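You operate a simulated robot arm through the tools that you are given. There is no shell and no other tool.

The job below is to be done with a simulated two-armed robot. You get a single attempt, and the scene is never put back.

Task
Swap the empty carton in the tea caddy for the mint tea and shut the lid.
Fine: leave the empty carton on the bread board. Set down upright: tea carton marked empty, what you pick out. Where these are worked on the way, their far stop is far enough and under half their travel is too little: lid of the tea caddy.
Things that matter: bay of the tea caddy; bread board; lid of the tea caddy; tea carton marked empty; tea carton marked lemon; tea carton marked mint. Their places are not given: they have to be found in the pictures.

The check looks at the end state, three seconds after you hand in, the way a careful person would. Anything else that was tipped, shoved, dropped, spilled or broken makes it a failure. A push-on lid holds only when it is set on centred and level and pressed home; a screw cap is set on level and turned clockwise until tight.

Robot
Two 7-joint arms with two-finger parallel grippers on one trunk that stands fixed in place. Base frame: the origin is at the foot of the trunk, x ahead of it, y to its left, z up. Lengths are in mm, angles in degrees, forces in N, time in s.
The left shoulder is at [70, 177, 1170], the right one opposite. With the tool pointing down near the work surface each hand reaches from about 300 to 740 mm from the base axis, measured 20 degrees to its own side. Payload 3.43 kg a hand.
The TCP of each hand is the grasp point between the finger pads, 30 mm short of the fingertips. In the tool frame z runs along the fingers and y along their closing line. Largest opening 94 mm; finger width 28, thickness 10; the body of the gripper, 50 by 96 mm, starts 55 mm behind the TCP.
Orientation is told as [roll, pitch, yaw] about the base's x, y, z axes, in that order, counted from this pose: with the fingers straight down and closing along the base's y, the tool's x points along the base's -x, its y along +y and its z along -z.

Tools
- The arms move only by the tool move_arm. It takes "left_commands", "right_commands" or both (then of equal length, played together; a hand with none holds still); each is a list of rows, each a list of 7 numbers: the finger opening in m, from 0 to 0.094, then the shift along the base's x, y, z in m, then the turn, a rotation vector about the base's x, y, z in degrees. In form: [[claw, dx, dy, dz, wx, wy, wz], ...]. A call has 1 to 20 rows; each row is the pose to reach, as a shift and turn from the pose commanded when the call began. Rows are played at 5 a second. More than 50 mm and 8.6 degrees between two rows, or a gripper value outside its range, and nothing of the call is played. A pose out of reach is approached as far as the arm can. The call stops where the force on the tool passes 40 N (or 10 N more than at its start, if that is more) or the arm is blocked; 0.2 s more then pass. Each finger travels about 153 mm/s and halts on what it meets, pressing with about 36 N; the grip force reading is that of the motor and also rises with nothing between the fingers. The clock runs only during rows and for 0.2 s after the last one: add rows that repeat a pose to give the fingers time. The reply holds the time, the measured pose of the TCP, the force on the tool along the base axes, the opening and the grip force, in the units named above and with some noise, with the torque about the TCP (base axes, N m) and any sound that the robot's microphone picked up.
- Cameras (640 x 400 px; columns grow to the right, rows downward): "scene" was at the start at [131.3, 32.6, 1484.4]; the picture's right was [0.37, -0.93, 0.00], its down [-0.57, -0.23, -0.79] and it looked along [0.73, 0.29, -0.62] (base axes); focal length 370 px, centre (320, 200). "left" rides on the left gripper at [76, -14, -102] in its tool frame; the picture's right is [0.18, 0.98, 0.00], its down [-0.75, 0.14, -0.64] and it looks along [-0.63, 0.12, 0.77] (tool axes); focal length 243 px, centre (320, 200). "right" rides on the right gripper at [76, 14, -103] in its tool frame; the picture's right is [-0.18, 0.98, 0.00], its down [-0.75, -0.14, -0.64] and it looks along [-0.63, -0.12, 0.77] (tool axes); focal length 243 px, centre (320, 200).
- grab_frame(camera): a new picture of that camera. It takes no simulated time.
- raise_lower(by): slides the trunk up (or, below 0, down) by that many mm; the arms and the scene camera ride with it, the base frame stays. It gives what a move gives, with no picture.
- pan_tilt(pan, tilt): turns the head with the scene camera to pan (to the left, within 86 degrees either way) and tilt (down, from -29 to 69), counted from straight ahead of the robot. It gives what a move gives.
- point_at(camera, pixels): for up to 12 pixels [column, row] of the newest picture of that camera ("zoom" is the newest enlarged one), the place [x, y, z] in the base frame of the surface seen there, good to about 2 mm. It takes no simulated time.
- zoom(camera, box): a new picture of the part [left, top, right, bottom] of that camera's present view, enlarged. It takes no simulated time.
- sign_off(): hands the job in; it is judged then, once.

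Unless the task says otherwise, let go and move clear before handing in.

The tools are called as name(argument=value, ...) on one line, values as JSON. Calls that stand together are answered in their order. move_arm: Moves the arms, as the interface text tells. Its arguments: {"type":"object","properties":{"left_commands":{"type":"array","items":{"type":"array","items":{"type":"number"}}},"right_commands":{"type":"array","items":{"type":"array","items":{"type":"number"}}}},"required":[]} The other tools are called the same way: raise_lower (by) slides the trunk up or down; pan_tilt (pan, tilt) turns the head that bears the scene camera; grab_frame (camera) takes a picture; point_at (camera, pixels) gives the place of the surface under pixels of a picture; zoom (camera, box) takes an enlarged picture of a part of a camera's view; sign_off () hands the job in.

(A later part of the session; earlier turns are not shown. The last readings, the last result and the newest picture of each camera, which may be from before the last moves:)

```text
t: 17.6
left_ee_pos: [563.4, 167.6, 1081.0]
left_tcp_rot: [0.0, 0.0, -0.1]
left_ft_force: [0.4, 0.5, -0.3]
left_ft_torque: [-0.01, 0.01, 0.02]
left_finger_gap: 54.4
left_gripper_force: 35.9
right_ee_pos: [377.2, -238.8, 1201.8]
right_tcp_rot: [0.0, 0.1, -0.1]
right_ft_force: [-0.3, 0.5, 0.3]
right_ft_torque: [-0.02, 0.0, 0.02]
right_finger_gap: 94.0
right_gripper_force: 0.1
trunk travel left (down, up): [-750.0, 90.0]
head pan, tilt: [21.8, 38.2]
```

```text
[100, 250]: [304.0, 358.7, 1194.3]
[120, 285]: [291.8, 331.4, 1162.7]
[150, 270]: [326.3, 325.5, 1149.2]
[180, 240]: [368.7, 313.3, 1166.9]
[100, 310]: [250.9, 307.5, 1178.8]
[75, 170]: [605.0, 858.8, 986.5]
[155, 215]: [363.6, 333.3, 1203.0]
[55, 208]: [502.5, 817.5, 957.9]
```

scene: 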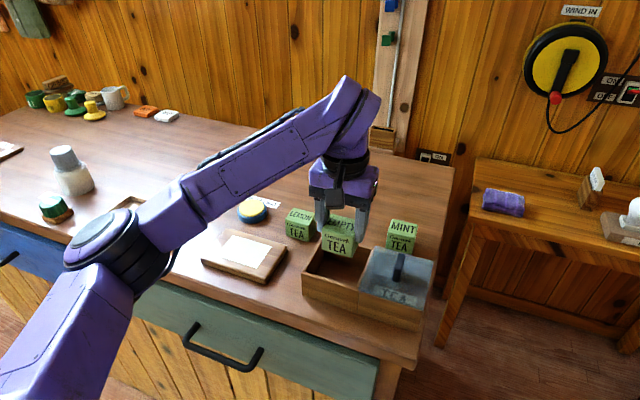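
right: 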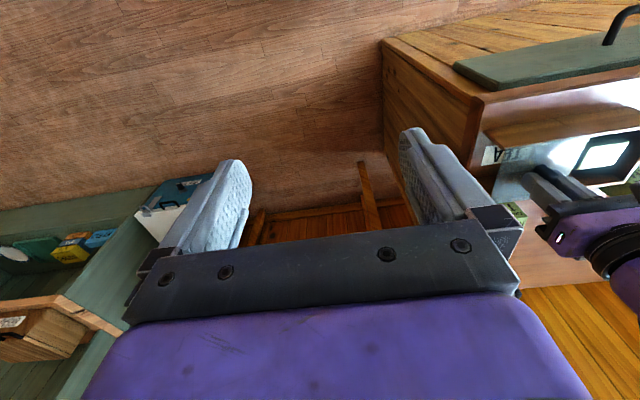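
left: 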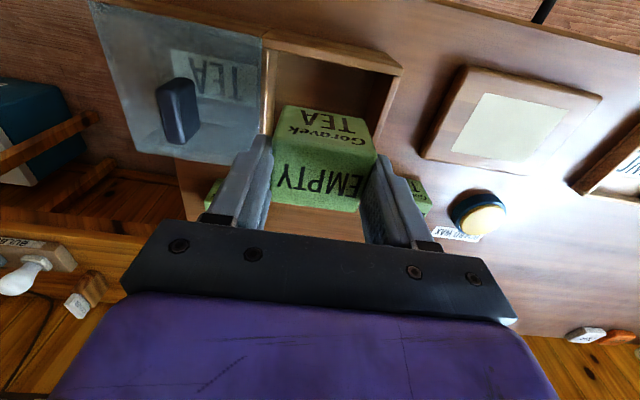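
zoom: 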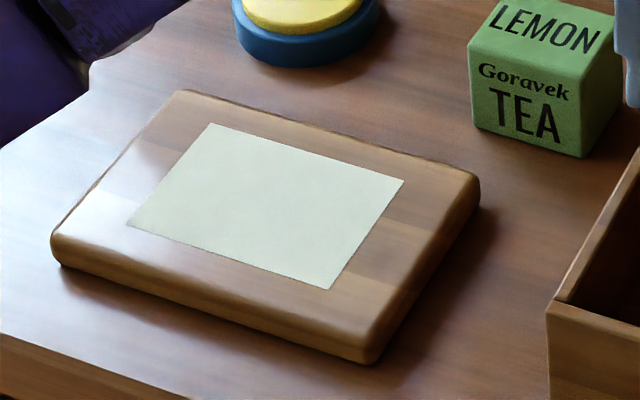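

The elbow rides at z≈1150–1190, well above everything on the counter. I'll carry the carton over to the board at constant height.

move_arm(left_commands=[[0.042, 0, 0.03, 0, 0, 0, 0], [0.042, 0, 0.065, 0, 0, 0, 0], [0.042, 0, 0.1, 0, 0, 0, 0], [0.042, 0, 0.135, 0, 0, 0, 0], [0.042, 0, 0.17, 0, 0, 0, 0], [0.042, 0, 0.194, 0, 0, 0, 0], [0.042, 0, 0.194, -0.03, 0, 0, 0], [0.042, 0, 0.194, -0.055, 0, 0, 0], [0.042, 0, 0.194, -0.065, 0, 0, 0], [0.042, 0, 0.194, -0.065, 0, 0, 0]])

grab_frame(camera="left")

zoom(camera="scene", box=[190, 200, 350, 300])

```text
t: 19.8
left_ee_pos: [563.7, 364.3, 1017.4]
left_tcp_rot: [0.0, -0.1, 0.1]
left_ft_force: [-0.5, -0.4, -0.8]
left_ft_torque: [0.0, 0.01, 0.0]
left_finger_gap: 54.3
left_gripper_force: 36.1
right_ee_pos: [375.1, -239.5, 1202.0]
right_tcp_rot: [0.2, 0.0, -0.1]
right_ft_force: [0.0, -0.2, -0.9]
right_ft_torque: [-0.04, 0.02, -0.03]
right_finger_gap: 93.9
right_gripper_force: 0.0
trunk travel left (down, up): [-750.0, 90.0]
head pan, tilt: [21.8, 38.2]
```

```text
taken
```

left: 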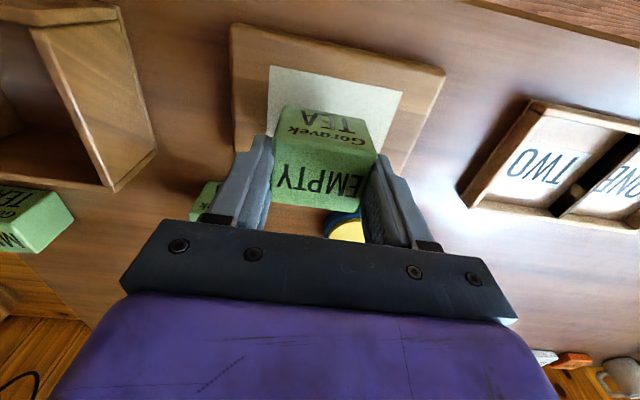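

```text
4.00 times, centred on (270, 250) of scene
```

zoom: 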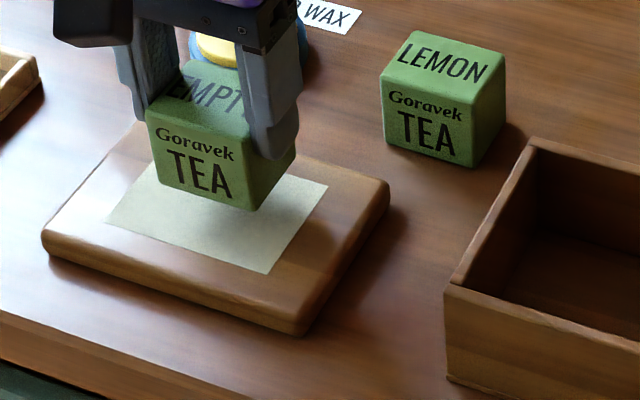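

The carton hovers ~17 mm over the board's middle, level. I'll lower it gently to touch.

move_arm(left_commands=[[0.042, 0, 0, -0.008, 0, 0, 0], [0.042, 0, 0, -0.012, 0, 0, 0], [0.042, 0, 0, -0.015, 0, 0, 0], [0.042, 0, 0, -0.0165, 0, 0, 0]])

zoom(camera="scene", box=[190, 200, 350, 300])

```text
t: 20.8
left_ee_pos: [564.9, 362.5, 1000.7]
left_tcp_rot: [0.0, 0.0, 0.0]
left_ft_force: [0.0, -0.2, -0.4]
left_ft_torque: [0.02, 0.03, 0.0]
left_finger_gap: 54.2
left_gripper_force: 36.6
right_ee_pos: [375.2, -240.1, 1201.0]
right_tcp_rot: [0.0, -0.1, -0.2]
right_ft_force: [0.6, -0.1, -0.4]
right_ft_torque: [0.01, -0.02, 0.01]
right_finger_gap: 94.0
right_gripper_force: 0.0
trunk travel left (down, up): [-750.0, 90.0]
head pan, tilt: [21.8, 38.2]
```

```text
4.00 times, centred on (270, 250) of scene
```

zoom: 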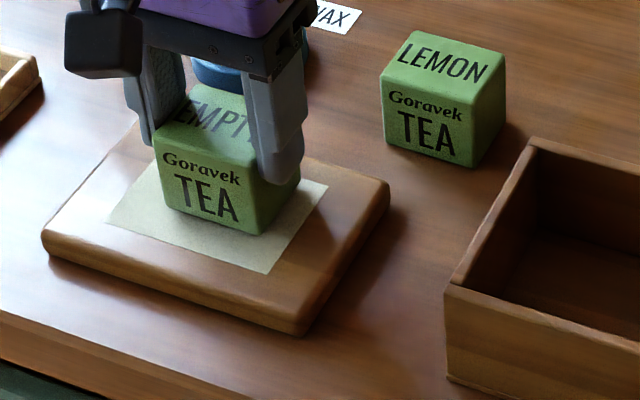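

No contact force yet at z 1000.7. I'll lower another 1–2 mm and watch the force.

move_arm(left_commands=[[0.042, 0, 0, -0.001, 0, 0, 0], [0.042, 0, 0, -0.0015, 0, 0, 0]])

```text
t: 21.4
left_ee_pos: [565.7, 363.3, 999.0]
left_tcp_rot: [0.0, 0.0, 0.0]
left_ft_force: [1.0, 0.4, 0.2]
left_ft_torque: [0.0, 0.0, 0.02]
left_finger_gap: 54.5
left_gripper_force: 36.0
right_ee_pos: [376.2, -238.8, 1201.9]
right_tcp_rot: [0.1, -0.1, -0.1]
right_ft_force: [0.4, -0.1, 0.4]
right_ft_torque: [0.01, -0.03, 0.0]
right_finger_gap: 94.1
right_gripper_force: 0.1
trunk travel left (down, up): [-750.0, 90.0]
head pan, tilt: [21.8, 38.2]
```

move_arm(left_commands=[[0.042, 0, 0, -0.001, 0, 0, 0], [0.042, 0, 0, -0.0015, 0, 0, 0]])

zoom(camera="scene", box=[210, 210, 290, 260])

```text
t: 22.0
left_ee_pos: [564.2, 362.6, 997.7]
left_tcp_rot: [0.0, -0.1, 0.0]
left_ft_force: [0.1, 0.6, 0.4]
left_ft_torque: [-0.01, 0.01, -0.02]
left_finger_gap: 54.0
left_gripper_force: 35.8
right_ee_pos: [376.5, -239.1, 1201.4]
right_tcp_rot: [0.0, 0.0, 0.0]
right_ft_force: [0.5, -0.2, 0.3]
right_ft_torque: [-0.02, -0.02, 0.0]
right_finger_gap: 93.9
right_gripper_force: 0.0
trunk travel left (down, up): [-750.0, 90.0]
head pan, tilt: [21.8, 38.2]
```

```text
8.00 times, centred on (250, 235) of scene
```

zoom: 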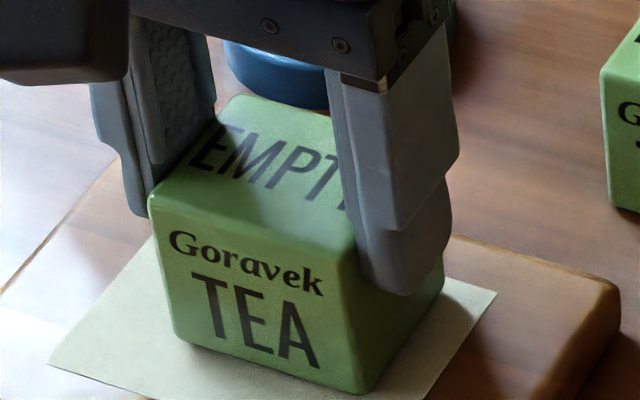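

Still no force; the carton seems nearly down. I'll check the carton top and bottom-edge heights with points.

point_at(camera="zoom", pixels=[[240, 110], [280, 190], [300, 220], [185, 335], [350, 385], [340, 395], [270, 372], [180, 200], [440, 280], [220, 365], [365, 375], [180, 355]])

```text
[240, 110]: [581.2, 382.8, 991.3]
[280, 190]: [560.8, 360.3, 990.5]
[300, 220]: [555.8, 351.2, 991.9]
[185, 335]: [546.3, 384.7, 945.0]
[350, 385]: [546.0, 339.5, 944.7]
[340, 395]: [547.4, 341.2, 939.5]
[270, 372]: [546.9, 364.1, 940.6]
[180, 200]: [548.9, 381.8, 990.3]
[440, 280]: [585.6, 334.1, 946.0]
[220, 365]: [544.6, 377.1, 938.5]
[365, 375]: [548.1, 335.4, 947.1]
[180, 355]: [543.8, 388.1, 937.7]
```

The carton's top reads z≈991 so its base is ~1 mm above the board. I'll ease down another 1.5 mm.

move_arm(left_commands=[[0.042, 0, 0, -0.0008, 0, 0, 0], [0.042, 0, 0, -0.0015, 0, 0, 0], [0.042, 0, 0, -0.0015, 0, 0, 0]])

```text
t: 22.8
left_ee_pos: [564.5, 362.5, 996.3]
left_tcp_rot: [0.0, 0.0, 0.0]
left_ft_force: [-1.2, -0.2, 0.4]
left_ft_torque: [0.01, -0.01, -0.01]
left_finger_gap: 54.3
left_gripper_force: 36.6
right_ee_pos: [375.4, -239.2, 1202.1]
right_tcp_rot: [0.0, 0.0, -0.1]
right_ft_force: [-0.2, 0.3, -0.2]
right_ft_torque: [0.03, -0.02, 0.02]
right_finger_gap: 93.9
right_gripper_force: 0.0
trunk travel left (down, up): [-750.0, 90.0]
head pan, tilt: [21.8, 38.2]
```

move_arm(left_commands=[[0.042, 0, 0, -0.0008, 0, 0, 0], [0.042, 0, 0, -0.0015, 0, 0, 0], [0.042, 0, 0, -0.0015, 0, 0, 0]])

zoom(camera="scene", box=[210, 210, 290, 260])

point_at(camera="zoom", pixels=[[240, 110], [280, 190], [300, 220], [200, 180], [220, 200], [240, 160]])

```text
t: 23.6
left_ee_pos: [564.1, 361.7, 996.3]
left_tcp_rot: [0.0, -0.2, 0.0]
left_ft_force: [2.2, 0.4, 7.9]
left_ft_torque: [-0.01, -0.04, -0.01]
left_finger_gap: 54.1
left_gripper_force: 36.0
right_ee_pos: [376.0, -239.1, 1201.3]
right_tcp_rot: [0.0, 0.0, -0.1]
right_ft_force: [-0.6, 0.4, 0.4]
right_ft_torque: [-0.01, 0.01, 0.0]
right_finger_gap: 94.0
right_gripper_force: 0.1
trunk travel left (down, up): [-750.0, 90.0]
head pan, tilt: [21.8, 38.2]
```

```text
8.00 times, centred on (250, 235) of scene
```

zoom: 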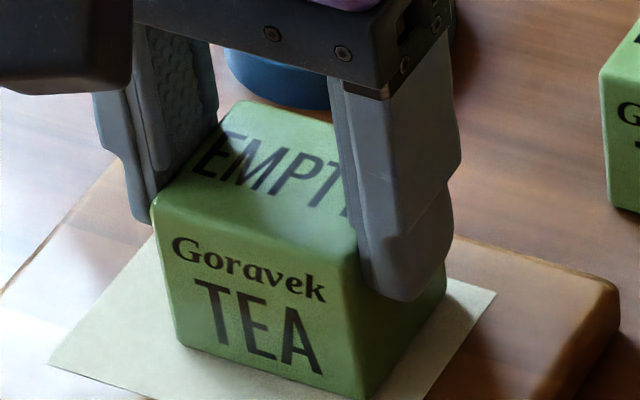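

```text
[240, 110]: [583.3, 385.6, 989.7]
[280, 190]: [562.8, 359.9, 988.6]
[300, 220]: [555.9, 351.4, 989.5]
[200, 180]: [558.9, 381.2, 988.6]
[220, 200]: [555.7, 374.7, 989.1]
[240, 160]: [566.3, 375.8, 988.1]
```

The carton is down on the board (7.9 N contact, top at z≈989). I'll open the fingers a little and rise straight up.

move_arm(left_commands=[[0.056, 0, 0, 0.001, 0, 0, 0], [0.062, 0, 0, 0.001, 0, 0, 0], [0.068, 0, 0, 0.001, 0, 0, 0], [0.07, 0, 0, 0.015, 0, 0, 0], [0.07, 0, 0, 0.04, 0, 0, 0], [0.07, 0, 0, 0.08, 0, 0, 0], [0.07, 0, 0, 0.11, 0, 0, 0], [0.07, 0, 0, 0.11, 0, 0, 0]])

grab_frame(camera="left")

grab_frame(camera="scene")

```text
t: 25.4
left_ee_pos: [564.2, 361.8, 1104.9]
left_tcp_rot: [0.0, 0.1, -0.1]
left_ft_force: [0.2, 0.6, -0.5]
left_ft_torque: [0.02, 0.0, 0.01]
left_finger_gap: 69.6
left_gripper_force: 0.0
right_ee_pos: [375.7, -238.6, 1201.7]
right_tcp_rot: [0.0, 0.0, -0.2]
right_ft_force: [-0.4, 0.1, -0.2]
right_ft_torque: [-0.01, -0.02, 0.01]
right_finger_gap: 93.8
right_gripper_force: 0.2
trunk travel left (down, up): [-750.0, 90.0]
head pan, tilt: [21.8, 38.2]
```

```text
taken
```

left: 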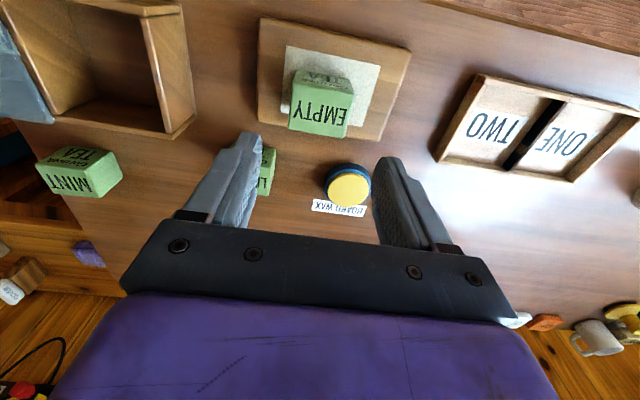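

```text
taken
```

scene: 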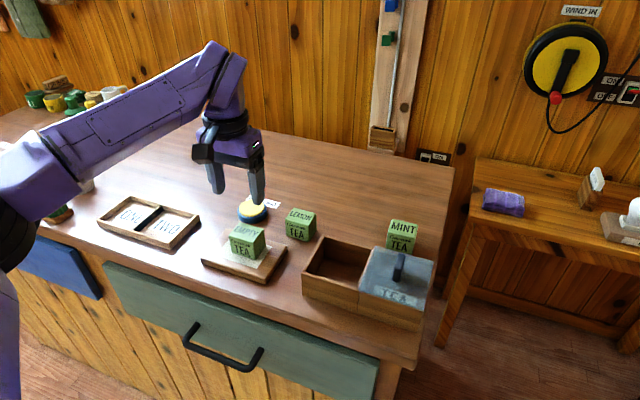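

The EMPTY carton stands on the board at scene (247,243). I'll zoom in to verify it and the small pale spot at left-image (285,108), and look at the empty bay.

zoom(camera="left", box=[240, 10, 432, 150])

zoom(camera="scene", box=[280, 200, 456, 310])

point_at(camera="zoom", pixels=[[395, 120], [480, 140], [495, 80], [408, 70], [150, 140], [100, 235], [250, 285], [325, 195], [230, 240], [180, 220], [270, 230], [435, 195]])

```text
2.86 times, centred on (336, 80) of left
```

zoom: 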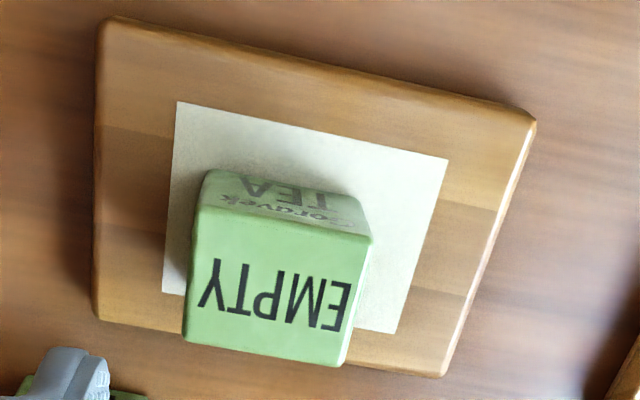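

```text
3.64 times, centred on (368, 255) of scene
```

zoom: 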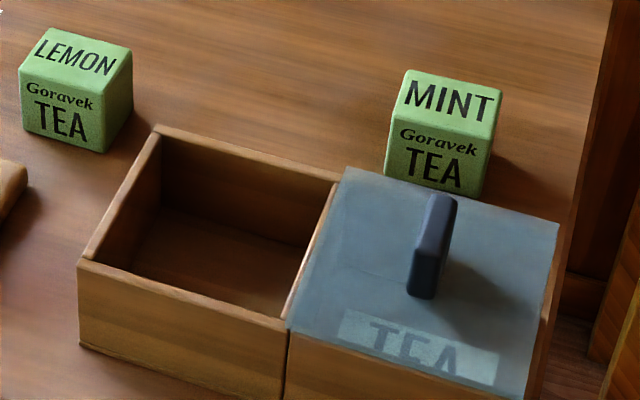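

```text
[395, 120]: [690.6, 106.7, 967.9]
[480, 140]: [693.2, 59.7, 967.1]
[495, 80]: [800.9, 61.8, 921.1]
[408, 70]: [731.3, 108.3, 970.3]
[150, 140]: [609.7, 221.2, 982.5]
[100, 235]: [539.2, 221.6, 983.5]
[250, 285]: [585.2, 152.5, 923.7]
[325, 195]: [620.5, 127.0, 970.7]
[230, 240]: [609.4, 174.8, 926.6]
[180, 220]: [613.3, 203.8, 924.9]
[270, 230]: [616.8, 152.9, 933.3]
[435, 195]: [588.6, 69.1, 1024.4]
```

All is in order: EMPTY stands flat on the board and the bay is clear with its floor near z 925. Now I'll measure the mint carton more closely.

zoom(camera="scene", box=[376, 205, 440, 261])

zoom(camera="left", box=[20, 130, 140, 205])

point_at(camera="zoom", pixels=[[120, 150], [180, 240], [330, 330], [480, 300], [540, 170], [440, 200], [300, 200], [500, 140], [250, 110], [80, 180], [400, 290], [250, 280]])

```text
7.14 times, centred on (408, 233) of scene
```

zoom: 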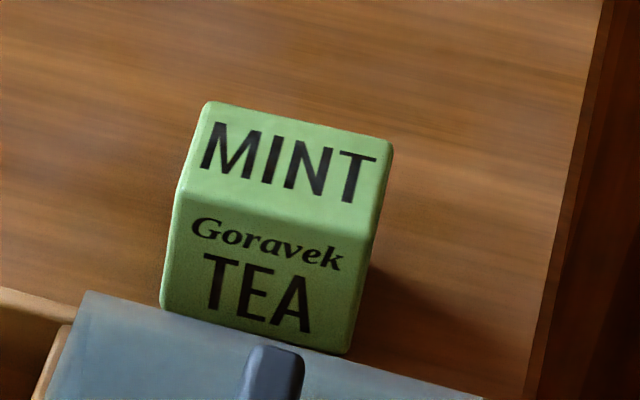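

```text
5.33 times, centred on (80, 168) of left
```

zoom: 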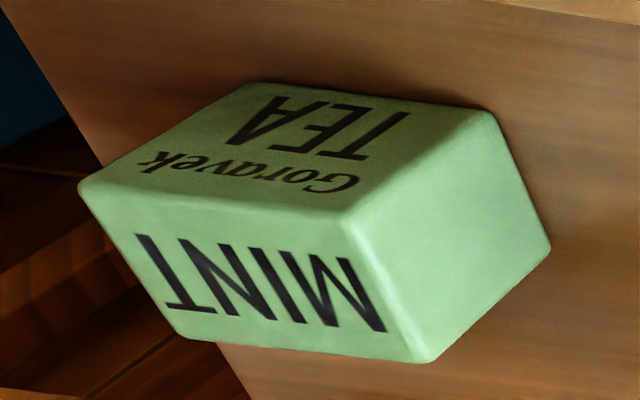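

```text
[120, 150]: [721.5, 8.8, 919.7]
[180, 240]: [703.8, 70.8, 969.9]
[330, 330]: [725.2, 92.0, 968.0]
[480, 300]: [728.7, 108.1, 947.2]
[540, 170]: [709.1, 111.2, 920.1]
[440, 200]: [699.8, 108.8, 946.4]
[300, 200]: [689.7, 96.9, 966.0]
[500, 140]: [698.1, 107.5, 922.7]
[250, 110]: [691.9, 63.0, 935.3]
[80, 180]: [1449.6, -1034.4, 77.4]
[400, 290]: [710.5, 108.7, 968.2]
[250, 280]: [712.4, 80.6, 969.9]
```

point_at(camera="zoom", pixels=[[95, 190], [180, 330], [420, 355], [375, 330], [345, 215], [330, 210], [100, 185], [250, 345], [350, 352], [400, 350], [540, 250], [490, 120]])

zoom(camera="scene", box=[376, 205, 440, 261])

point_at(camera="zoom", pixels=[[215, 108], [385, 145], [370, 230], [185, 188], [280, 130], [180, 280], [350, 330], [370, 250], [300, 125], [345, 345], [165, 295], [280, 260]])

```text
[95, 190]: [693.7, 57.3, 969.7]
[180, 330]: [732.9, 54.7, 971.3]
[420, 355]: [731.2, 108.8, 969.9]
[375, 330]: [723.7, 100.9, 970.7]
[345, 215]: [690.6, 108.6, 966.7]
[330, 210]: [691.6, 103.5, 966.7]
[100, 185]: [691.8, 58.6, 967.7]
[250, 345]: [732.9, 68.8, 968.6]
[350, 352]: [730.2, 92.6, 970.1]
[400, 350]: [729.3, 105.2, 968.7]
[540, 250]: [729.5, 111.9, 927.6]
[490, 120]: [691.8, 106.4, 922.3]
```

```text
7.14 times, centred on (408, 233) of scene
```

zoom: 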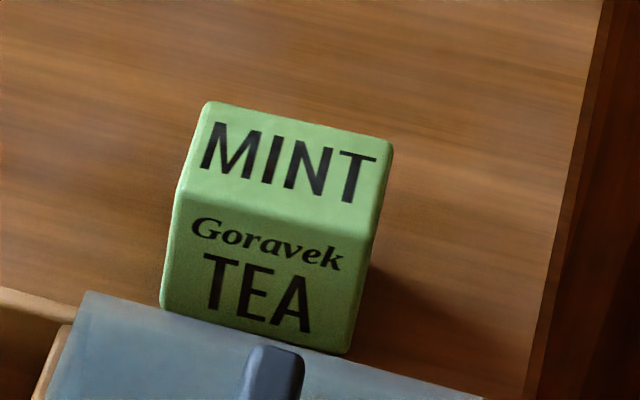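

```text
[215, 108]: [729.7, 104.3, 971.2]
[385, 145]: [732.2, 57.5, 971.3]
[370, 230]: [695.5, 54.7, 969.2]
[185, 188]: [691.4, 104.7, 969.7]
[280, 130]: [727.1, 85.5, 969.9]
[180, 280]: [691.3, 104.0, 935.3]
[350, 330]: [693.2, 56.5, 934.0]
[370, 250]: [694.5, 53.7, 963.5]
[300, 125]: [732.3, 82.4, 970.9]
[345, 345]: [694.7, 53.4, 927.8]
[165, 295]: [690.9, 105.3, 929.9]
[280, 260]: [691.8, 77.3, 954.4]
```

The mint carton spans x 690–734, y 54–109, top z 970, so its centre is (712,81.5). I'll carry the open hand over there at height and see whether the reach holds.

move_arm(left_commands=[[0.074, 0.015, -0.035, 0, 0, 0, 0], [0.074, 0.033, -0.075, 0, 0, 0, 0], [0.074, 0.05, -0.115, 0, 0, 0, 0], [0.074, 0.067, -0.15, 0, 0, 0, 0], [0.074, 0.085, -0.185, -0.005, 0, 0, 0], [0.074, 0.105, -0.22, -0.01, 0, 0, 0], [0.074, 0.125, -0.25, -0.02, 0, 0, 0], [0.074, 0.14, -0.27, -0.03, 0, 0, 0], [0.074, 0.148, -0.28, -0.04, 0, 0, 0], [0.074, 0.148, -0.28, -0.04, 0, 0, 0]])

grab_frame(camera="left")

grab_frame(camera="scene")

```text
t: 27.6
left_ee_pos: [671.2, 101.6, 1081.1]
left_tcp_rot: [0.0, -0.1, 0.0]
left_ft_force: [0.1, 0.2, -0.2]
left_ft_torque: [0.01, 0.02, 0.01]
left_finger_gap: 74.2
left_gripper_force: 0.2
left hand out of reach, approached as far as the arm can: row 7, 8, 9, 10
right_ee_pos: [376.0, -240.2, 1201.0]
right_tcp_rot: [0.1, 0.1, -0.2]
right_ft_force: [-0.4, -0.4, 0.1]
right_ft_torque: [0.01, -0.02, 0.0]
right_finger_gap: 93.9
right_gripper_force: 0.1
trunk travel left (down, up): [-750.0, 90.0]
head pan, tilt: [21.8, 38.2]
```

```text
taken
```

left: 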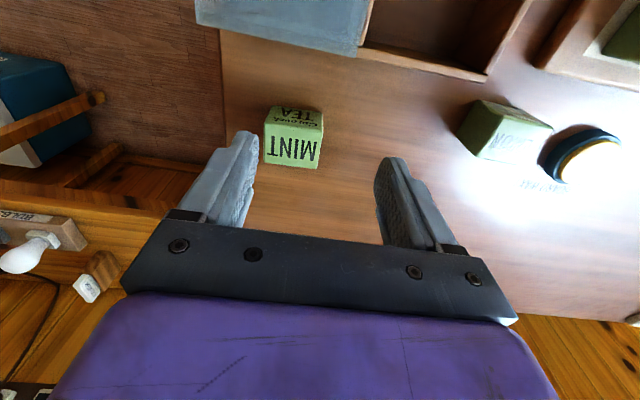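

```text
taken
```

scene: 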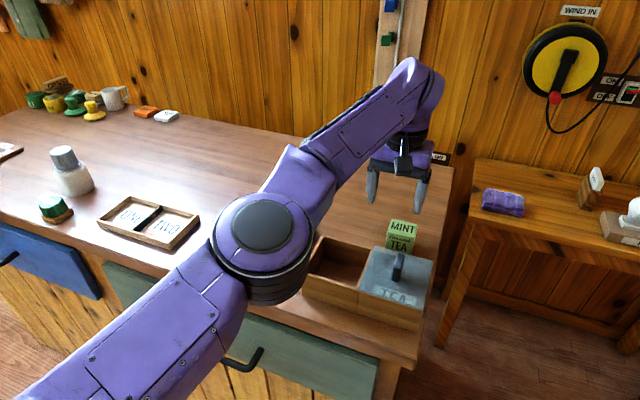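

The straight-down reach ran out at (671,102,1081), about 20 mm short. Tilting the fingers forward about 10° (rotation about y of −10°) should gain ~45 mm, so I'll tilt, drop to z 1045 and continue toward (712,81.5).

move_arm(left_commands=[[0.074, 0, 0, -0.018, 0, -5, 0], [0.074, 0, 0, -0.036, 0, -10, 0], [0.074, 0.02, -0.01, -0.036, 0, -10, 0], [0.074, 0.041, -0.02, -0.036, 0, -10, 0], [0.074, 0.041, -0.02, -0.036, 0, -10, 0]])

grab_frame(camera="left")

zoom(camera="scene", box=[296, 140, 456, 310])

```text
t: 28.8
left_ee_pos: [704.0, 82.5, 1042.1]
left_tcp_rot: [0.0, -10.1, -0.1]
left_ft_force: [-0.4, 0.4, 0.0]
left_ft_torque: [0.02, 0.01, 0.01]
left_finger_gap: 74.0
left_gripper_force: 0.1
left hand out of reach, approached as far as the arm can: row 4, 5
right_ee_pos: [374.8, -238.7, 1201.1]
right_tcp_rot: [-0.1, 0.0, 0.0]
right_ft_force: [0.5, -0.6, 0.1]
right_ft_torque: [-0.03, 0.03, -0.02]
right_finger_gap: 94.2
right_gripper_force: 0.0
trunk travel left (down, up): [-750.0, 90.0]
head pan, tilt: [21.8, 38.2]
```

```text
taken
```

left: 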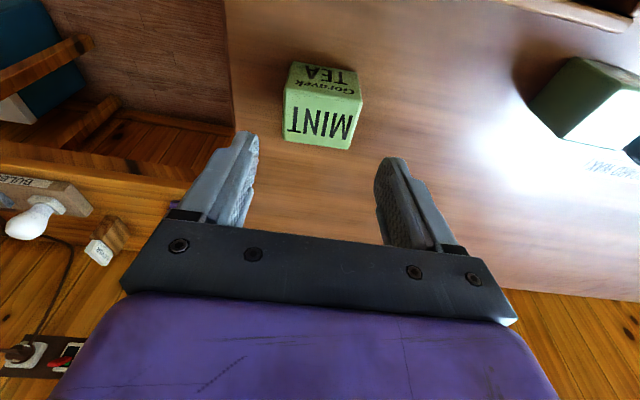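

```text
2.35 times, centred on (376, 225) of scene
```

zoom: 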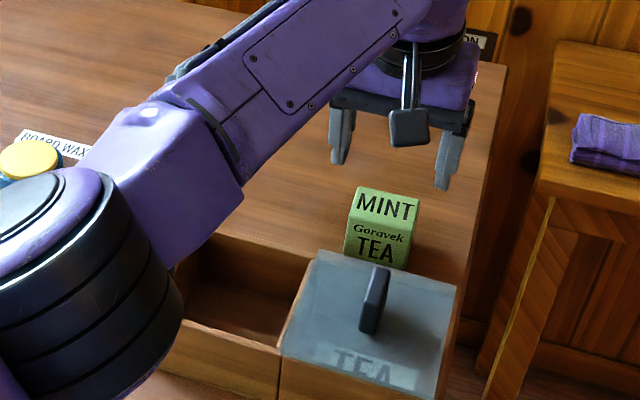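

The tilted hand reached (704,82.5,1042), about 8 mm short in x at this height. Raising the trunk brings the shoulder level with the wrist and lengthens the reach, so I'll raise it by 80 mm.

raise_lower(by=80)

```text
t: 30.0
left_ee_pos: [703.2, 81.1, 1123.0]
left_tcp_rot: [0.0, -10.1, 0.0]
left_ft_force: [0.4, -0.7, 0.2]
left_ft_torque: [-0.01, 0.0, -0.01]
left_finger_gap: 74.1
left_gripper_force: 0.2
right_ee_pos: [376.5, -239.6, 1281.6]
right_tcp_rot: [0.0, 0.0, 0.0]
right_ft_force: [1.4, 0.3, -0.2]
right_ft_torque: [0.0, -0.01, 0.0]
right_finger_gap: 94.0
right_gripper_force: 0.1
trunk travel left (down, up): [-830.0, 10.0]
head pan, tilt: [21.8, 38.2]
```

The trunk is up 80 mm and the hand is at z 1123. I'll lower to z≈1030 over the carton while moving the last 9 mm in x.

move_arm(left_commands=[[0.074, 0, 0, -0.03, 0, 0, 0], [0.074, 0.004, 0, -0.06, 0, 0, 0], [0.074, 0.009, 0, -0.09, 0, 0, 0], [0.074, 0.009, 0, -0.093, 0, 0, 0], [0.074, 0.009, 0, -0.093, 0, 0, 0]])

grab_frame(camera="left")

zoom(camera="scene", box=[296, 180, 472, 290])

```text
t: 31.2
left_ee_pos: [705.8, 81.0, 1029.6]
left_tcp_rot: [0.0, -10.1, -0.1]
left_ft_force: [0.6, 0.8, -0.7]
left_ft_torque: [0.0, 0.01, 0.04]
left_finger_gap: 74.2
left_gripper_force: 0.1
left hand out of reach, approached as far as the arm can: row 3, 4, 5
right_ee_pos: [376.9, -239.5, 1282.2]
right_tcp_rot: [0.1, 0.1, 0.0]
right_ft_force: [-0.2, 0.7, -0.1]
right_ft_torque: [0.02, -0.04, 0.03]
right_finger_gap: 93.8
right_gripper_force: 0.0
trunk travel left (down, up): [-830.0, 10.0]
head pan, tilt: [21.8, 38.2]
```

```text
taken
```

left: 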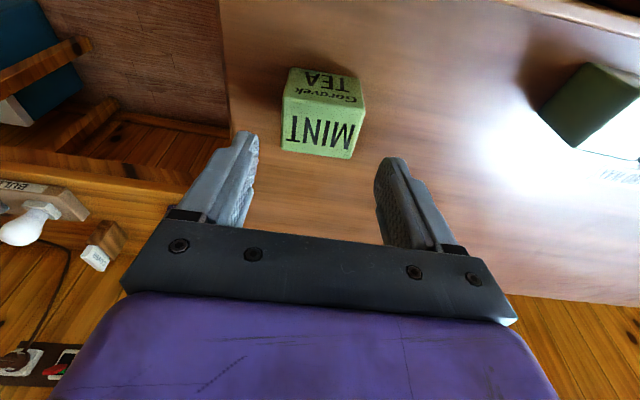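

```text
3.64 times, centred on (384, 235) of scene
```

zoom: 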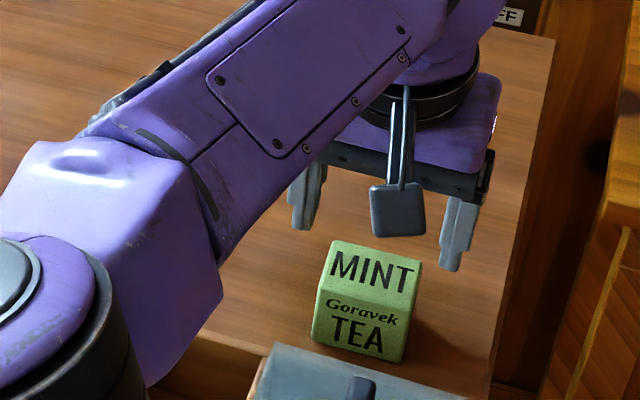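

Still short at x 706: the readings show the reach is greatest with the TCP ~175 mm below the shoulder, so the original trunk height was better and I need more tilt instead. I'll raise the hand first, then lower the trunk back down.

move_arm(left_commands=[[0.074, -0.005, 0, 0.04, 0, 0, 0], [0.074, -0.01, 0, 0.08, 0, 0, 0], [0.074, -0.015, 0, 0.105, 0, 0, 0], [0.074, -0.015, 0, 0.105, 0, 0, 0]])

```text
t: 32.2
left_ee_pos: [702.0, 79.3, 1120.3]
left_tcp_rot: [0.1, -10.0, 0.1]
left_ft_force: [-0.3, -0.1, -0.1]
left_ft_torque: [-0.05, 0.0, 0.0]
left_finger_gap: 73.7
left_gripper_force: 0.1
left hand out of reach, approached as far as the arm can: row 1, 2, 3, 4
right_ee_pos: [375.6, -239.8, 1281.8]
right_tcp_rot: [-0.1, 0.0, 0.0]
right_ft_force: [0.7, 0.4, -0.1]
right_ft_torque: [-0.03, 0.0, -0.02]
right_finger_gap: 94.1
right_gripper_force: 0.2
trunk travel left (down, up): [-830.0, 10.0]
head pan, tilt: [21.8, 38.2]
```

The hand is at (702,79,1120), still near the stretch limit. I'll pull it in a bit toward the robot before lowering the trunk.

move_arm(left_commands=[[0.074, -0.02, 0.005, 0, 0, 0, 0], [0.074, -0.04, 0.01, 0, 0, 0, 0], [0.074, -0.04, 0.01, 0, 0, 0, 0]])

```text
t: 33.0
left_ee_pos: [703.6, 79.3, 1120.3]
left_tcp_rot: [0.0, -10.0, 0.0]
left_ft_force: [0.5, 0.4, -0.5]
left_ft_torque: [0.0, 0.03, 0.0]
left_finger_gap: 74.1
left_gripper_force: 0.0
left hand out of reach, approached as far as the arm can: row 1, 2, 3
right_ee_pos: [375.4, -239.7, 1280.9]
right_tcp_rot: [0.0, 0.1, 0.0]
right_ft_force: [-0.5, 0.6, 0.4]
right_ft_torque: [0.01, 0.03, 0.0]
right_finger_gap: 94.0
right_gripper_force: 0.0
trunk travel left (down, up): [-830.0, 10.0]
head pan, tilt: [21.8, 38.2]
```

The IK seems stuck at full stretch. I'll try a different direction: untilt a little while moving left and inward.

move_arm(left_commands=[[0.074, -0.03, 0.03, -0.01, 0, 5, 0], [0.074, -0.06, 0.06, -0.01, 0, 10, 0], [0.074, -0.09, 0.09, -0.01, 0, 10, 0], [0.074, -0.09, 0.09, -0.01, 0, 10, 0]])

grab_frame(camera="scene")

```text
t: 34.0
left_ee_pos: [613.9, 165.2, 1107.8]
left_tcp_rot: [0.2, 0.0, 0.0]
left_ft_force: [0.2, -0.2, 0.1]
left_ft_torque: [0.01, 0.01, 0.02]
left_finger_gap: 74.2
left_gripper_force: 0.0
left hand out of reach, approached as far as the arm can: row 1
right_ee_pos: [375.8, -242.5, 1280.7]
right_tcp_rot: [0.2, 0.2, -0.1]
right_ft_force: [-0.2, -0.2, -0.3]
right_ft_torque: [0.05, 0.01, 0.02]
right_finger_gap: 94.0
right_gripper_force: 0.0
trunk travel left (down, up): [-830.0, 10.0]
head pan, tilt: [21.8, 38.2]
```

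```text
taken
```

scene: 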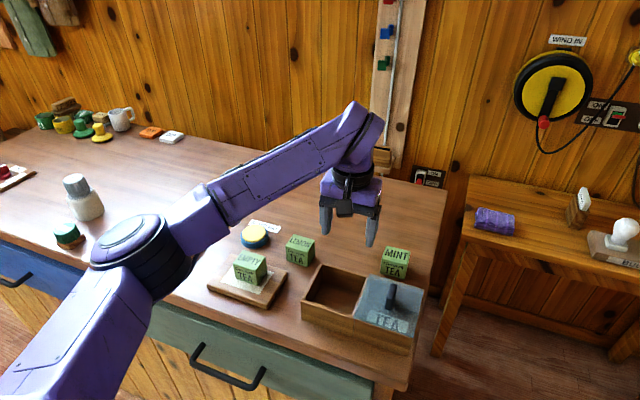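

The arm is unstuck at (614,165,1108), pointing straight down. From the readings I estimate that 17° of tilt with the trunk about 14 mm above its first height gives enough reach, so I'll lower the trunk by 66 mm (the tips stay above everything there).

raise_lower(by=-66)

```text
t: 35.0
left_ee_pos: [612.5, 168.4, 1042.4]
left_tcp_rot: [0.0, -0.1, -0.1]
left_ft_force: [-0.4, -0.6, 0.2]
left_ft_torque: [0.04, 0.02, 0.01]
left_finger_gap: 74.0
left_gripper_force: 0.2
right_ee_pos: [375.6, -239.9, 1215.1]
right_tcp_rot: [0.1, 0.0, -0.2]
right_ft_force: [-1.0, -0.6, -0.6]
right_ft_torque: [0.01, 0.03, 0.01]
right_finger_gap: 93.9
right_gripper_force: 0.1
trunk travel left (down, up): [-764.0, 76.0]
head pan, tilt: [21.8, 38.2]
```

The hand is at (612.5,168.4,1042). I'll tilt to −17° about y first, then move out over the mint carton.

move_arm(left_commands=[[0.074, 0.012, -0.01, 0.005, 0, -6, 0], [0.074, 0.025, -0.022, 0.005, 0, -12, 0], [0.074, 0.045, -0.04, 0.005, 0, -17, 0], [0.074, 0.068, -0.06, 0.005, 0, -17, 0], [0.074, 0.09, -0.08, 0.005, 0, -17, 0], [0.074, 0.099, -0.087, 0.005, 0, -17, 0], [0.074, 0.099, -0.087, 0.005, 0, -17, 0]])

grab_frame(camera="left")

zoom(camera="scene", box=[296, 180, 472, 290])

```text
t: 36.6
left_ee_pos: [714.1, 81.8, 1048.2]
left_tcp_rot: [0.1, -17.2, -0.1]
left_ft_force: [0.1, 0.9, 0.1]
left_ft_torque: [-0.02, 0.02, 0.03]
left_finger_gap: 73.7
left_gripper_force: 0.1
right_ee_pos: [377.0, -239.1, 1214.6]
right_tcp_rot: [0.0, 0.0, -0.1]
right_ft_force: [-0.3, -0.3, 0.9]
right_ft_torque: [0.03, 0.01, 0.02]
right_finger_gap: 93.9
right_gripper_force: 0.0
trunk travel left (down, up): [-764.0, 76.0]
head pan, tilt: [21.8, 38.2]
```

```text
taken
```

left: 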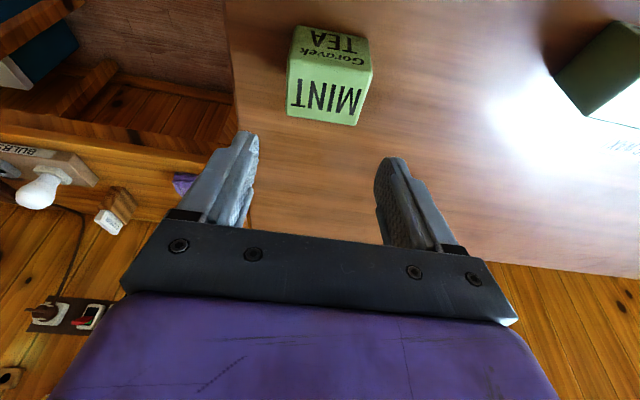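

```text
3.64 times, centred on (384, 235) of scene
```

zoom: 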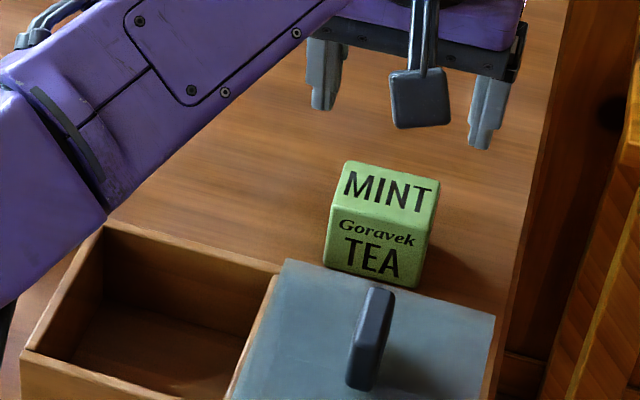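

The reach now holds: hand at (714,82,1048) tilted −17°. I'll lower to z≈979 with a small −6 mm x shift so the tilted pads centre on the carton.

move_arm(left_commands=[[0.074, -0.003, 0, -0.015, 0, 0, 0], [0.074, -0.006, 0, -0.03, 0, 0, 0], [0.074, -0.006, 0, -0.045, 0, 0, 0], [0.074, -0.006, 0, -0.058, 0, 0, 0], [0.074, -0.006, 0, -0.069, 0, 0, 0], [0.074, -0.006, 0, -0.069, 0, 0, 0]])

grab_frame(camera="left")

zoom(camera="scene", box=[296, 180, 472, 290])

```text
t: 38.0
left_ee_pos: [705.5, 81.6, 978.2]
left_tcp_rot: [0.1, -17.0, -0.1]
left_ft_force: [0.4, -0.3, 0.6]
left_ft_torque: [0.02, -0.04, 0.03]
left_finger_gap: 73.9
left_gripper_force: 0.1
right_ee_pos: [376.2, -238.8, 1216.2]
right_tcp_rot: [0.0, 0.1, -0.1]
right_ft_force: [-0.6, 0.9, -0.4]
right_ft_torque: [0.02, -0.02, -0.01]
right_finger_gap: 94.2
right_gripper_force: 0.0
trunk travel left (down, up): [-764.0, 76.0]
head pan, tilt: [21.8, 38.2]
```

```text
taken
```

left: 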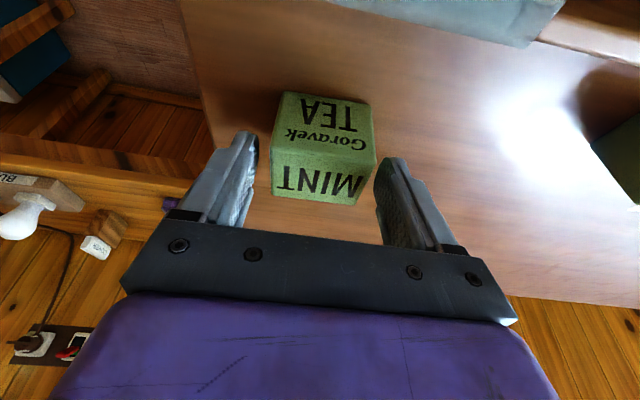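

```text
3.64 times, centred on (384, 235) of scene
```

zoom: 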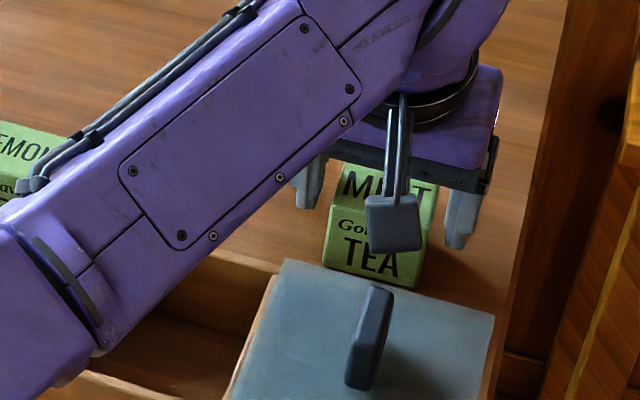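

The carton sits between the fingers and the camera clears the lid handle. I'll close the grip.

move_arm(left_commands=[[0.066, 0.001, 0, 0, 0, 0, 0], [0.058, 0.001, 0, 0, 0, 0, 0], [0.05, 0.001, 0, 0, 0, 0, 0], [0.042, 0.001, 0, 0, 0, 0, 0], [0.042, 0.001, 0, 0, 0, 0, 0], [0.042, 0.001, 0, 0, 0, 0, 0]])

grab_frame(camera="left")

```text
t: 39.4
left_ee_pos: [708.1, 80.5, 979.6]
left_tcp_rot: [0.1, -17.1, 0.0]
left_ft_force: [0.7, -0.6, -0.5]
left_ft_torque: [-0.02, -0.03, -0.01]
left_finger_gap: 55.0
left_gripper_force: 35.9
right_ee_pos: [376.3, -239.8, 1214.8]
right_tcp_rot: [0.0, 0.1, -0.1]
right_ft_force: [0.5, 0.5, -0.5]
right_ft_torque: [-0.01, -0.01, -0.03]
right_finger_gap: 93.9
right_gripper_force: 0.0
trunk travel left (down, up): [-764.0, 76.0]
head pan, tilt: [21.8, 38.2]
```

```text
taken
```

left: 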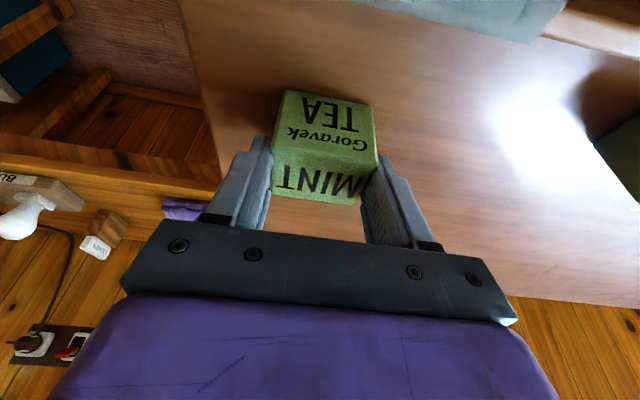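

The mint carton is gripped (55 mm, 36 N). I'll lift straight up 80 mm.

move_arm(left_commands=[[0.042, 0, 0, 0.01, 0, 0, 0], [0.042, 0, 0, 0.025, 0, 0, 0], [0.042, 0, 0, 0.045, 0, 0, 0], [0.042, 0, 0, 0.065, 0, 0, 0], [0.042, 0, 0, 0.085, 0, 0, 0], [0.042, 0, 0, 0.085, 0, 0, 0]])

grab_frame(camera="left")

zoom(camera="scene", box=[296, 180, 472, 290])

```text
t: 40.8
left_ee_pos: [706.3, 81.5, 1063.0]
left_tcp_rot: [0.0, -17.0, 0.1]
left_ft_force: [-0.4, -0.3, -0.2]
left_ft_torque: [-0.03, 0.01, 0.0]
left_finger_gap: 55.0
left_gripper_force: 35.5
right_ee_pos: [376.7, -239.7, 1216.4]
right_tcp_rot: [0.0, 0.0, 0.0]
right_ft_force: [-0.8, 0.4, 0.5]
right_ft_torque: [0.01, -0.01, 0.04]
right_finger_gap: 94.0
right_gripper_force: 0.1
trunk travel left (down, up): [-764.0, 76.0]
head pan, tilt: [21.8, 38.2]
```

```text
taken
```

left: 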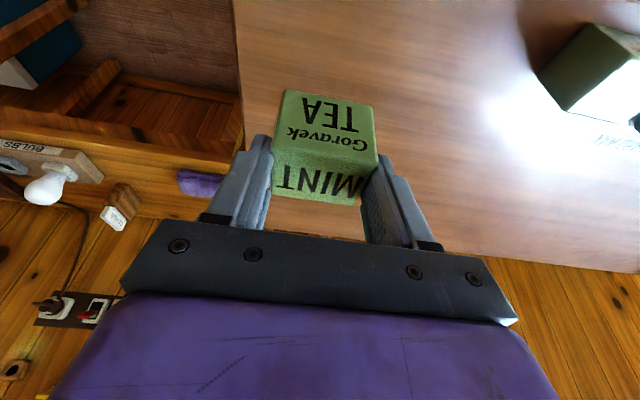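

```text
3.64 times, centred on (384, 235) of scene
```

zoom: 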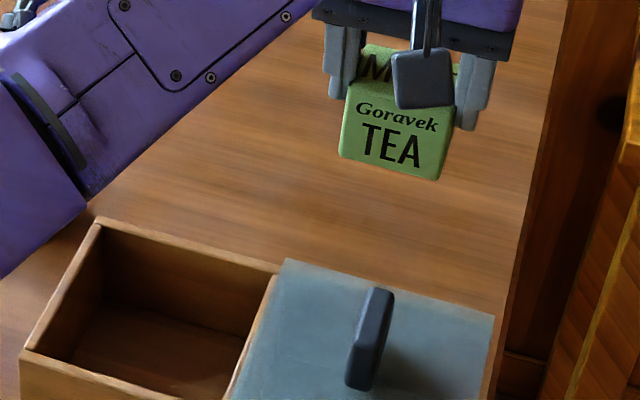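

The mint carton is up and level, its base ~19 mm above the caddy walls. I'll carry it diagonally over the bay, keeping the tilt.

move_arm(left_commands=[[0.042, -0.02, 0.014, 0.005, 0, 0, 0], [0.042, -0.045, 0.03, 0.008, 0, 0, 0], [0.042, -0.072, 0.047, 0.008, 0, 0, 0], [0.042, -0.1, 0.064, 0.008, 0, 0, 0], [0.042, -0.125, 0.079, 0.008, 0, 0, 0], [0.042, -0.141, 0.088, 0.008, 0, 0, 0], [0.042, -0.141, 0.088, 0.008, 0, 0, 0]])

grab_frame(camera="left")

zoom(camera="scene", box=[280, 200, 456, 310])

```text
t: 42.4
left_ee_pos: [565.9, 170.2, 1072.2]
left_tcp_rot: [0.0, -17.0, 0.0]
left_ft_force: [0.3, 1.0, -0.7]
left_ft_torque: [-0.02, 0.0, -0.01]
left_finger_gap: 55.1
left_gripper_force: 35.3
right_ee_pos: [376.3, -238.6, 1215.9]
right_tcp_rot: [0.0, 0.0, 0.0]
right_ft_force: [0.7, 0.6, -0.3]
right_ft_torque: [0.01, 0.0, 0.0]
right_finger_gap: 93.9
right_gripper_force: 0.0
trunk travel left (down, up): [-764.0, 76.0]
head pan, tilt: [21.8, 38.2]
```

```text
taken
```

left: 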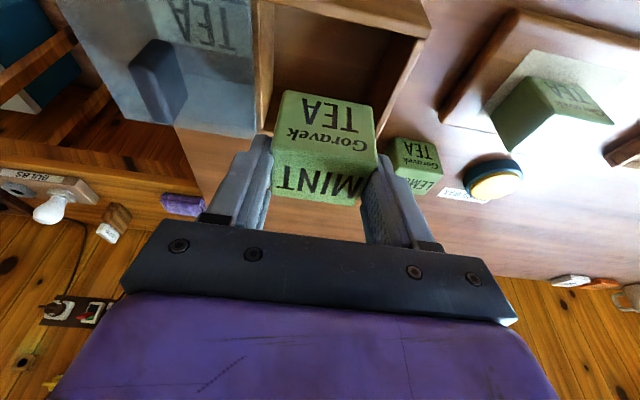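

```text
3.64 times, centred on (368, 255) of scene
```

zoom: 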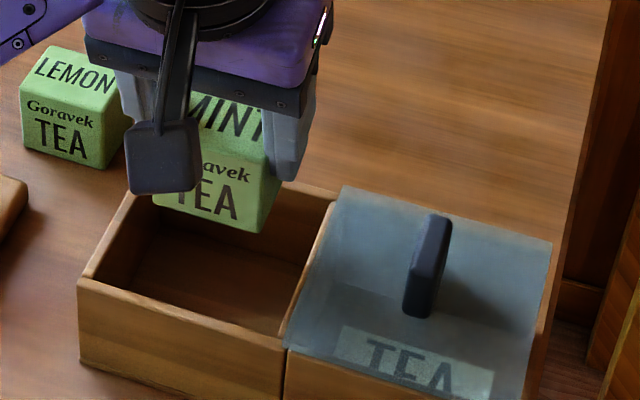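

The mint carton hovers over the bay, upright. I'll check its edges against the bay walls before lowering.

point_at(camera="zoom", pixels=[[215, 205], [260, 225], [170, 205], [255, 190], [230, 150], [265, 210], [145, 250], [315, 225], [285, 200], [110, 290]])

point_at(camera="left", pixels=[[285, 180], [355, 195], [278, 130], [372, 135], [288, 95], [365, 108], [262, 95], [410, 60], [270, 120], [380, 120], [345, 60], [300, 25]])

```text
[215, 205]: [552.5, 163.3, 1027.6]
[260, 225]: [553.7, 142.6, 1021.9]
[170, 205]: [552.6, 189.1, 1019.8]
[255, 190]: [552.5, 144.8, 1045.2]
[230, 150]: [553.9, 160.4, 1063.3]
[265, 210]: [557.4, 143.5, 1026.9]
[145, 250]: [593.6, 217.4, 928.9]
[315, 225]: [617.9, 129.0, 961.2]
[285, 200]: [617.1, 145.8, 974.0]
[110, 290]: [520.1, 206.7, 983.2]
```

```text
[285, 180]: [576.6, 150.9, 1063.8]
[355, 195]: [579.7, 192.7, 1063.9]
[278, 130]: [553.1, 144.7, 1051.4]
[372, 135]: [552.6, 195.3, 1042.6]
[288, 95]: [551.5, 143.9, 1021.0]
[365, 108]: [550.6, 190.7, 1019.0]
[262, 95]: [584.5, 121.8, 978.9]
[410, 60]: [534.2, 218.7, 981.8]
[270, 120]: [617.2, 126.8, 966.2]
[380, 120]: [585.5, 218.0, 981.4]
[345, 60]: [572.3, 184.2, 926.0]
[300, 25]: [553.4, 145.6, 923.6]
```

The carton spans x 552–596, y 142–196 over a bay of x 525–619, y 121.5–217: well centred. I'll lower it most of the way, shifting −3 mm in x.

move_arm(left_commands=[[0.042, -0.003, 0, -0.015, 0, 0, 0], [0.042, -0.003, 0, -0.03, 0, 0, 0], [0.042, -0.003, 0, -0.045, 0, 0, 0], [0.042, -0.003, 0, -0.06, 0, 0, 0], [0.042, -0.003, 0, -0.072, 0, 0, 0], [0.042, -0.003, 0, -0.082, 0, 0, 0], [0.042, -0.003, 0, -0.082, 0, 0, 0]])

grab_frame(camera="left")

zoom(camera="scene", box=[280, 210, 408, 290])

```text
t: 44.0
left_ee_pos: [562.4, 169.1, 989.4]
left_tcp_rot: [0.0, -17.1, -0.1]
left_ft_force: [-1.4, 0.0, -0.4]
left_ft_torque: [-0.01, 0.01, 0.0]
left_finger_gap: 55.0
left_gripper_force: 36.0
right_ee_pos: [375.7, -239.1, 1215.6]
right_tcp_rot: [0.0, 0.0, 0.0]
right_ft_force: [0.1, -0.3, 0.1]
right_ft_torque: [0.02, -0.01, -0.01]
right_finger_gap: 94.1
right_gripper_force: 0.0
trunk travel left (down, up): [-764.0, 76.0]
head pan, tilt: [21.8, 38.2]
```

```text
taken
```

left: 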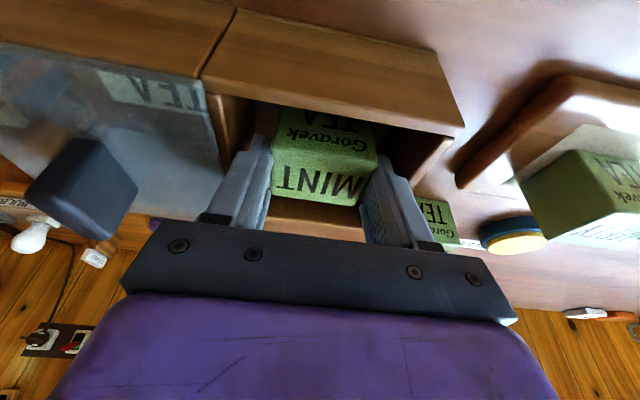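

```text
5.00 times, centred on (344, 250) of scene
```

zoom: 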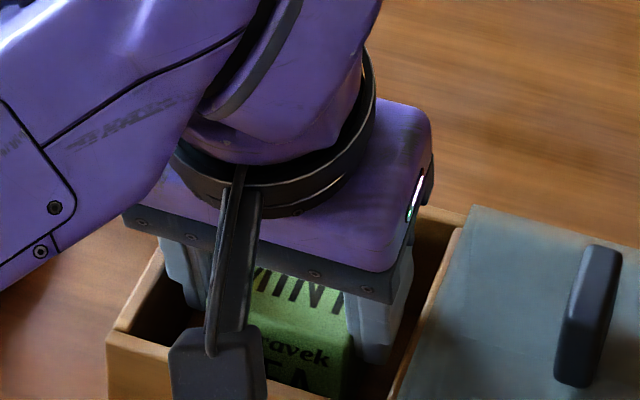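

The carton is inside the bay, ~6 mm above its floor, with clearance all round. I'll ease down in small steps until it touches.

move_arm(left_commands=[[0.042, 0, 0, -0.002, 0, 0, 0], [0.042, 0, 0, -0.004, 0, 0, 0], [0.042, 0, 0, -0.005, 0, 0, 0], [0.042, 0, 0, -0.005, 0, 0, 0]])

```text
t: 45.0
left_ee_pos: [563.1, 168.8, 984.5]
left_tcp_rot: [0.0, -17.2, 0.1]
left_ft_force: [-0.3, -0.4, -0.6]
left_ft_torque: [-0.01, 0.0, -0.01]
left_finger_gap: 55.1
left_gripper_force: 36.4
right_ee_pos: [376.9, -239.0, 1215.8]
right_tcp_rot: [-0.1, 0.0, 0.0]
right_ft_force: [-0.2, 0.4, -0.2]
right_ft_torque: [0.03, 0.04, 0.0]
right_finger_gap: 94.0
right_gripper_force: 0.0
trunk travel left (down, up): [-764.0, 76.0]
head pan, tilt: [21.8, 38.2]
```

move_arm(left_commands=[[0.042, 0, 0, -0.001, 0, 0, 0], [0.042, 0, 0, -0.002, 0, 0, 0], [0.042, 0, 0, -0.002, 0, 0, 0]])

```text
t: 45.8
left_ee_pos: [563.5, 169.8, 983.1]
left_tcp_rot: [0.0, -17.1, -0.1]
left_ft_force: [0.4, 0.2, 0.8]
left_ft_torque: [-0.01, 0.0, 0.0]
left_finger_gap: 55.3
left_gripper_force: 35.7
right_ee_pos: [376.0, -238.5, 1216.3]
right_tcp_rot: [0.0, 0.0, -0.1]
right_ft_force: [0.0, 0.9, 0.6]
right_ft_torque: [-0.01, 0.0, 0.03]
right_finger_gap: 94.0
right_gripper_force: 0.0
trunk travel left (down, up): [-764.0, 76.0]
head pan, tilt: [21.8, 38.2]
```

No clear contact yet at z 983. I'll go down another 1.5 mm and re-read the force.

move_arm(left_commands=[[0.042, 0, 0, -0.0008, 0, 0, 0], [0.042, 0, 0, -0.0015, 0, 0, 0], [0.042, 0, 0, -0.0015, 0, 0, 0]])

```text
t: 46.6
left_ee_pos: [564.2, 168.6, 981.6]
left_tcp_rot: [0.0, -17.2, 0.1]
left_ft_force: [1.2, 0.8, 6.8]
left_ft_torque: [-0.09, 0.04, 0.0]
left_finger_gap: 54.8
left_gripper_force: 36.0
right_ee_pos: [374.6, -238.9, 1216.7]
right_tcp_rot: [-0.1, 0.0, 0.0]
right_ft_force: [1.2, 0.7, -0.1]
right_ft_torque: [-0.02, -0.02, -0.02]
right_finger_gap: 94.2
right_gripper_force: 0.0
trunk travel left (down, up): [-764.0, 76.0]
head pan, tilt: [21.8, 38.2]
```

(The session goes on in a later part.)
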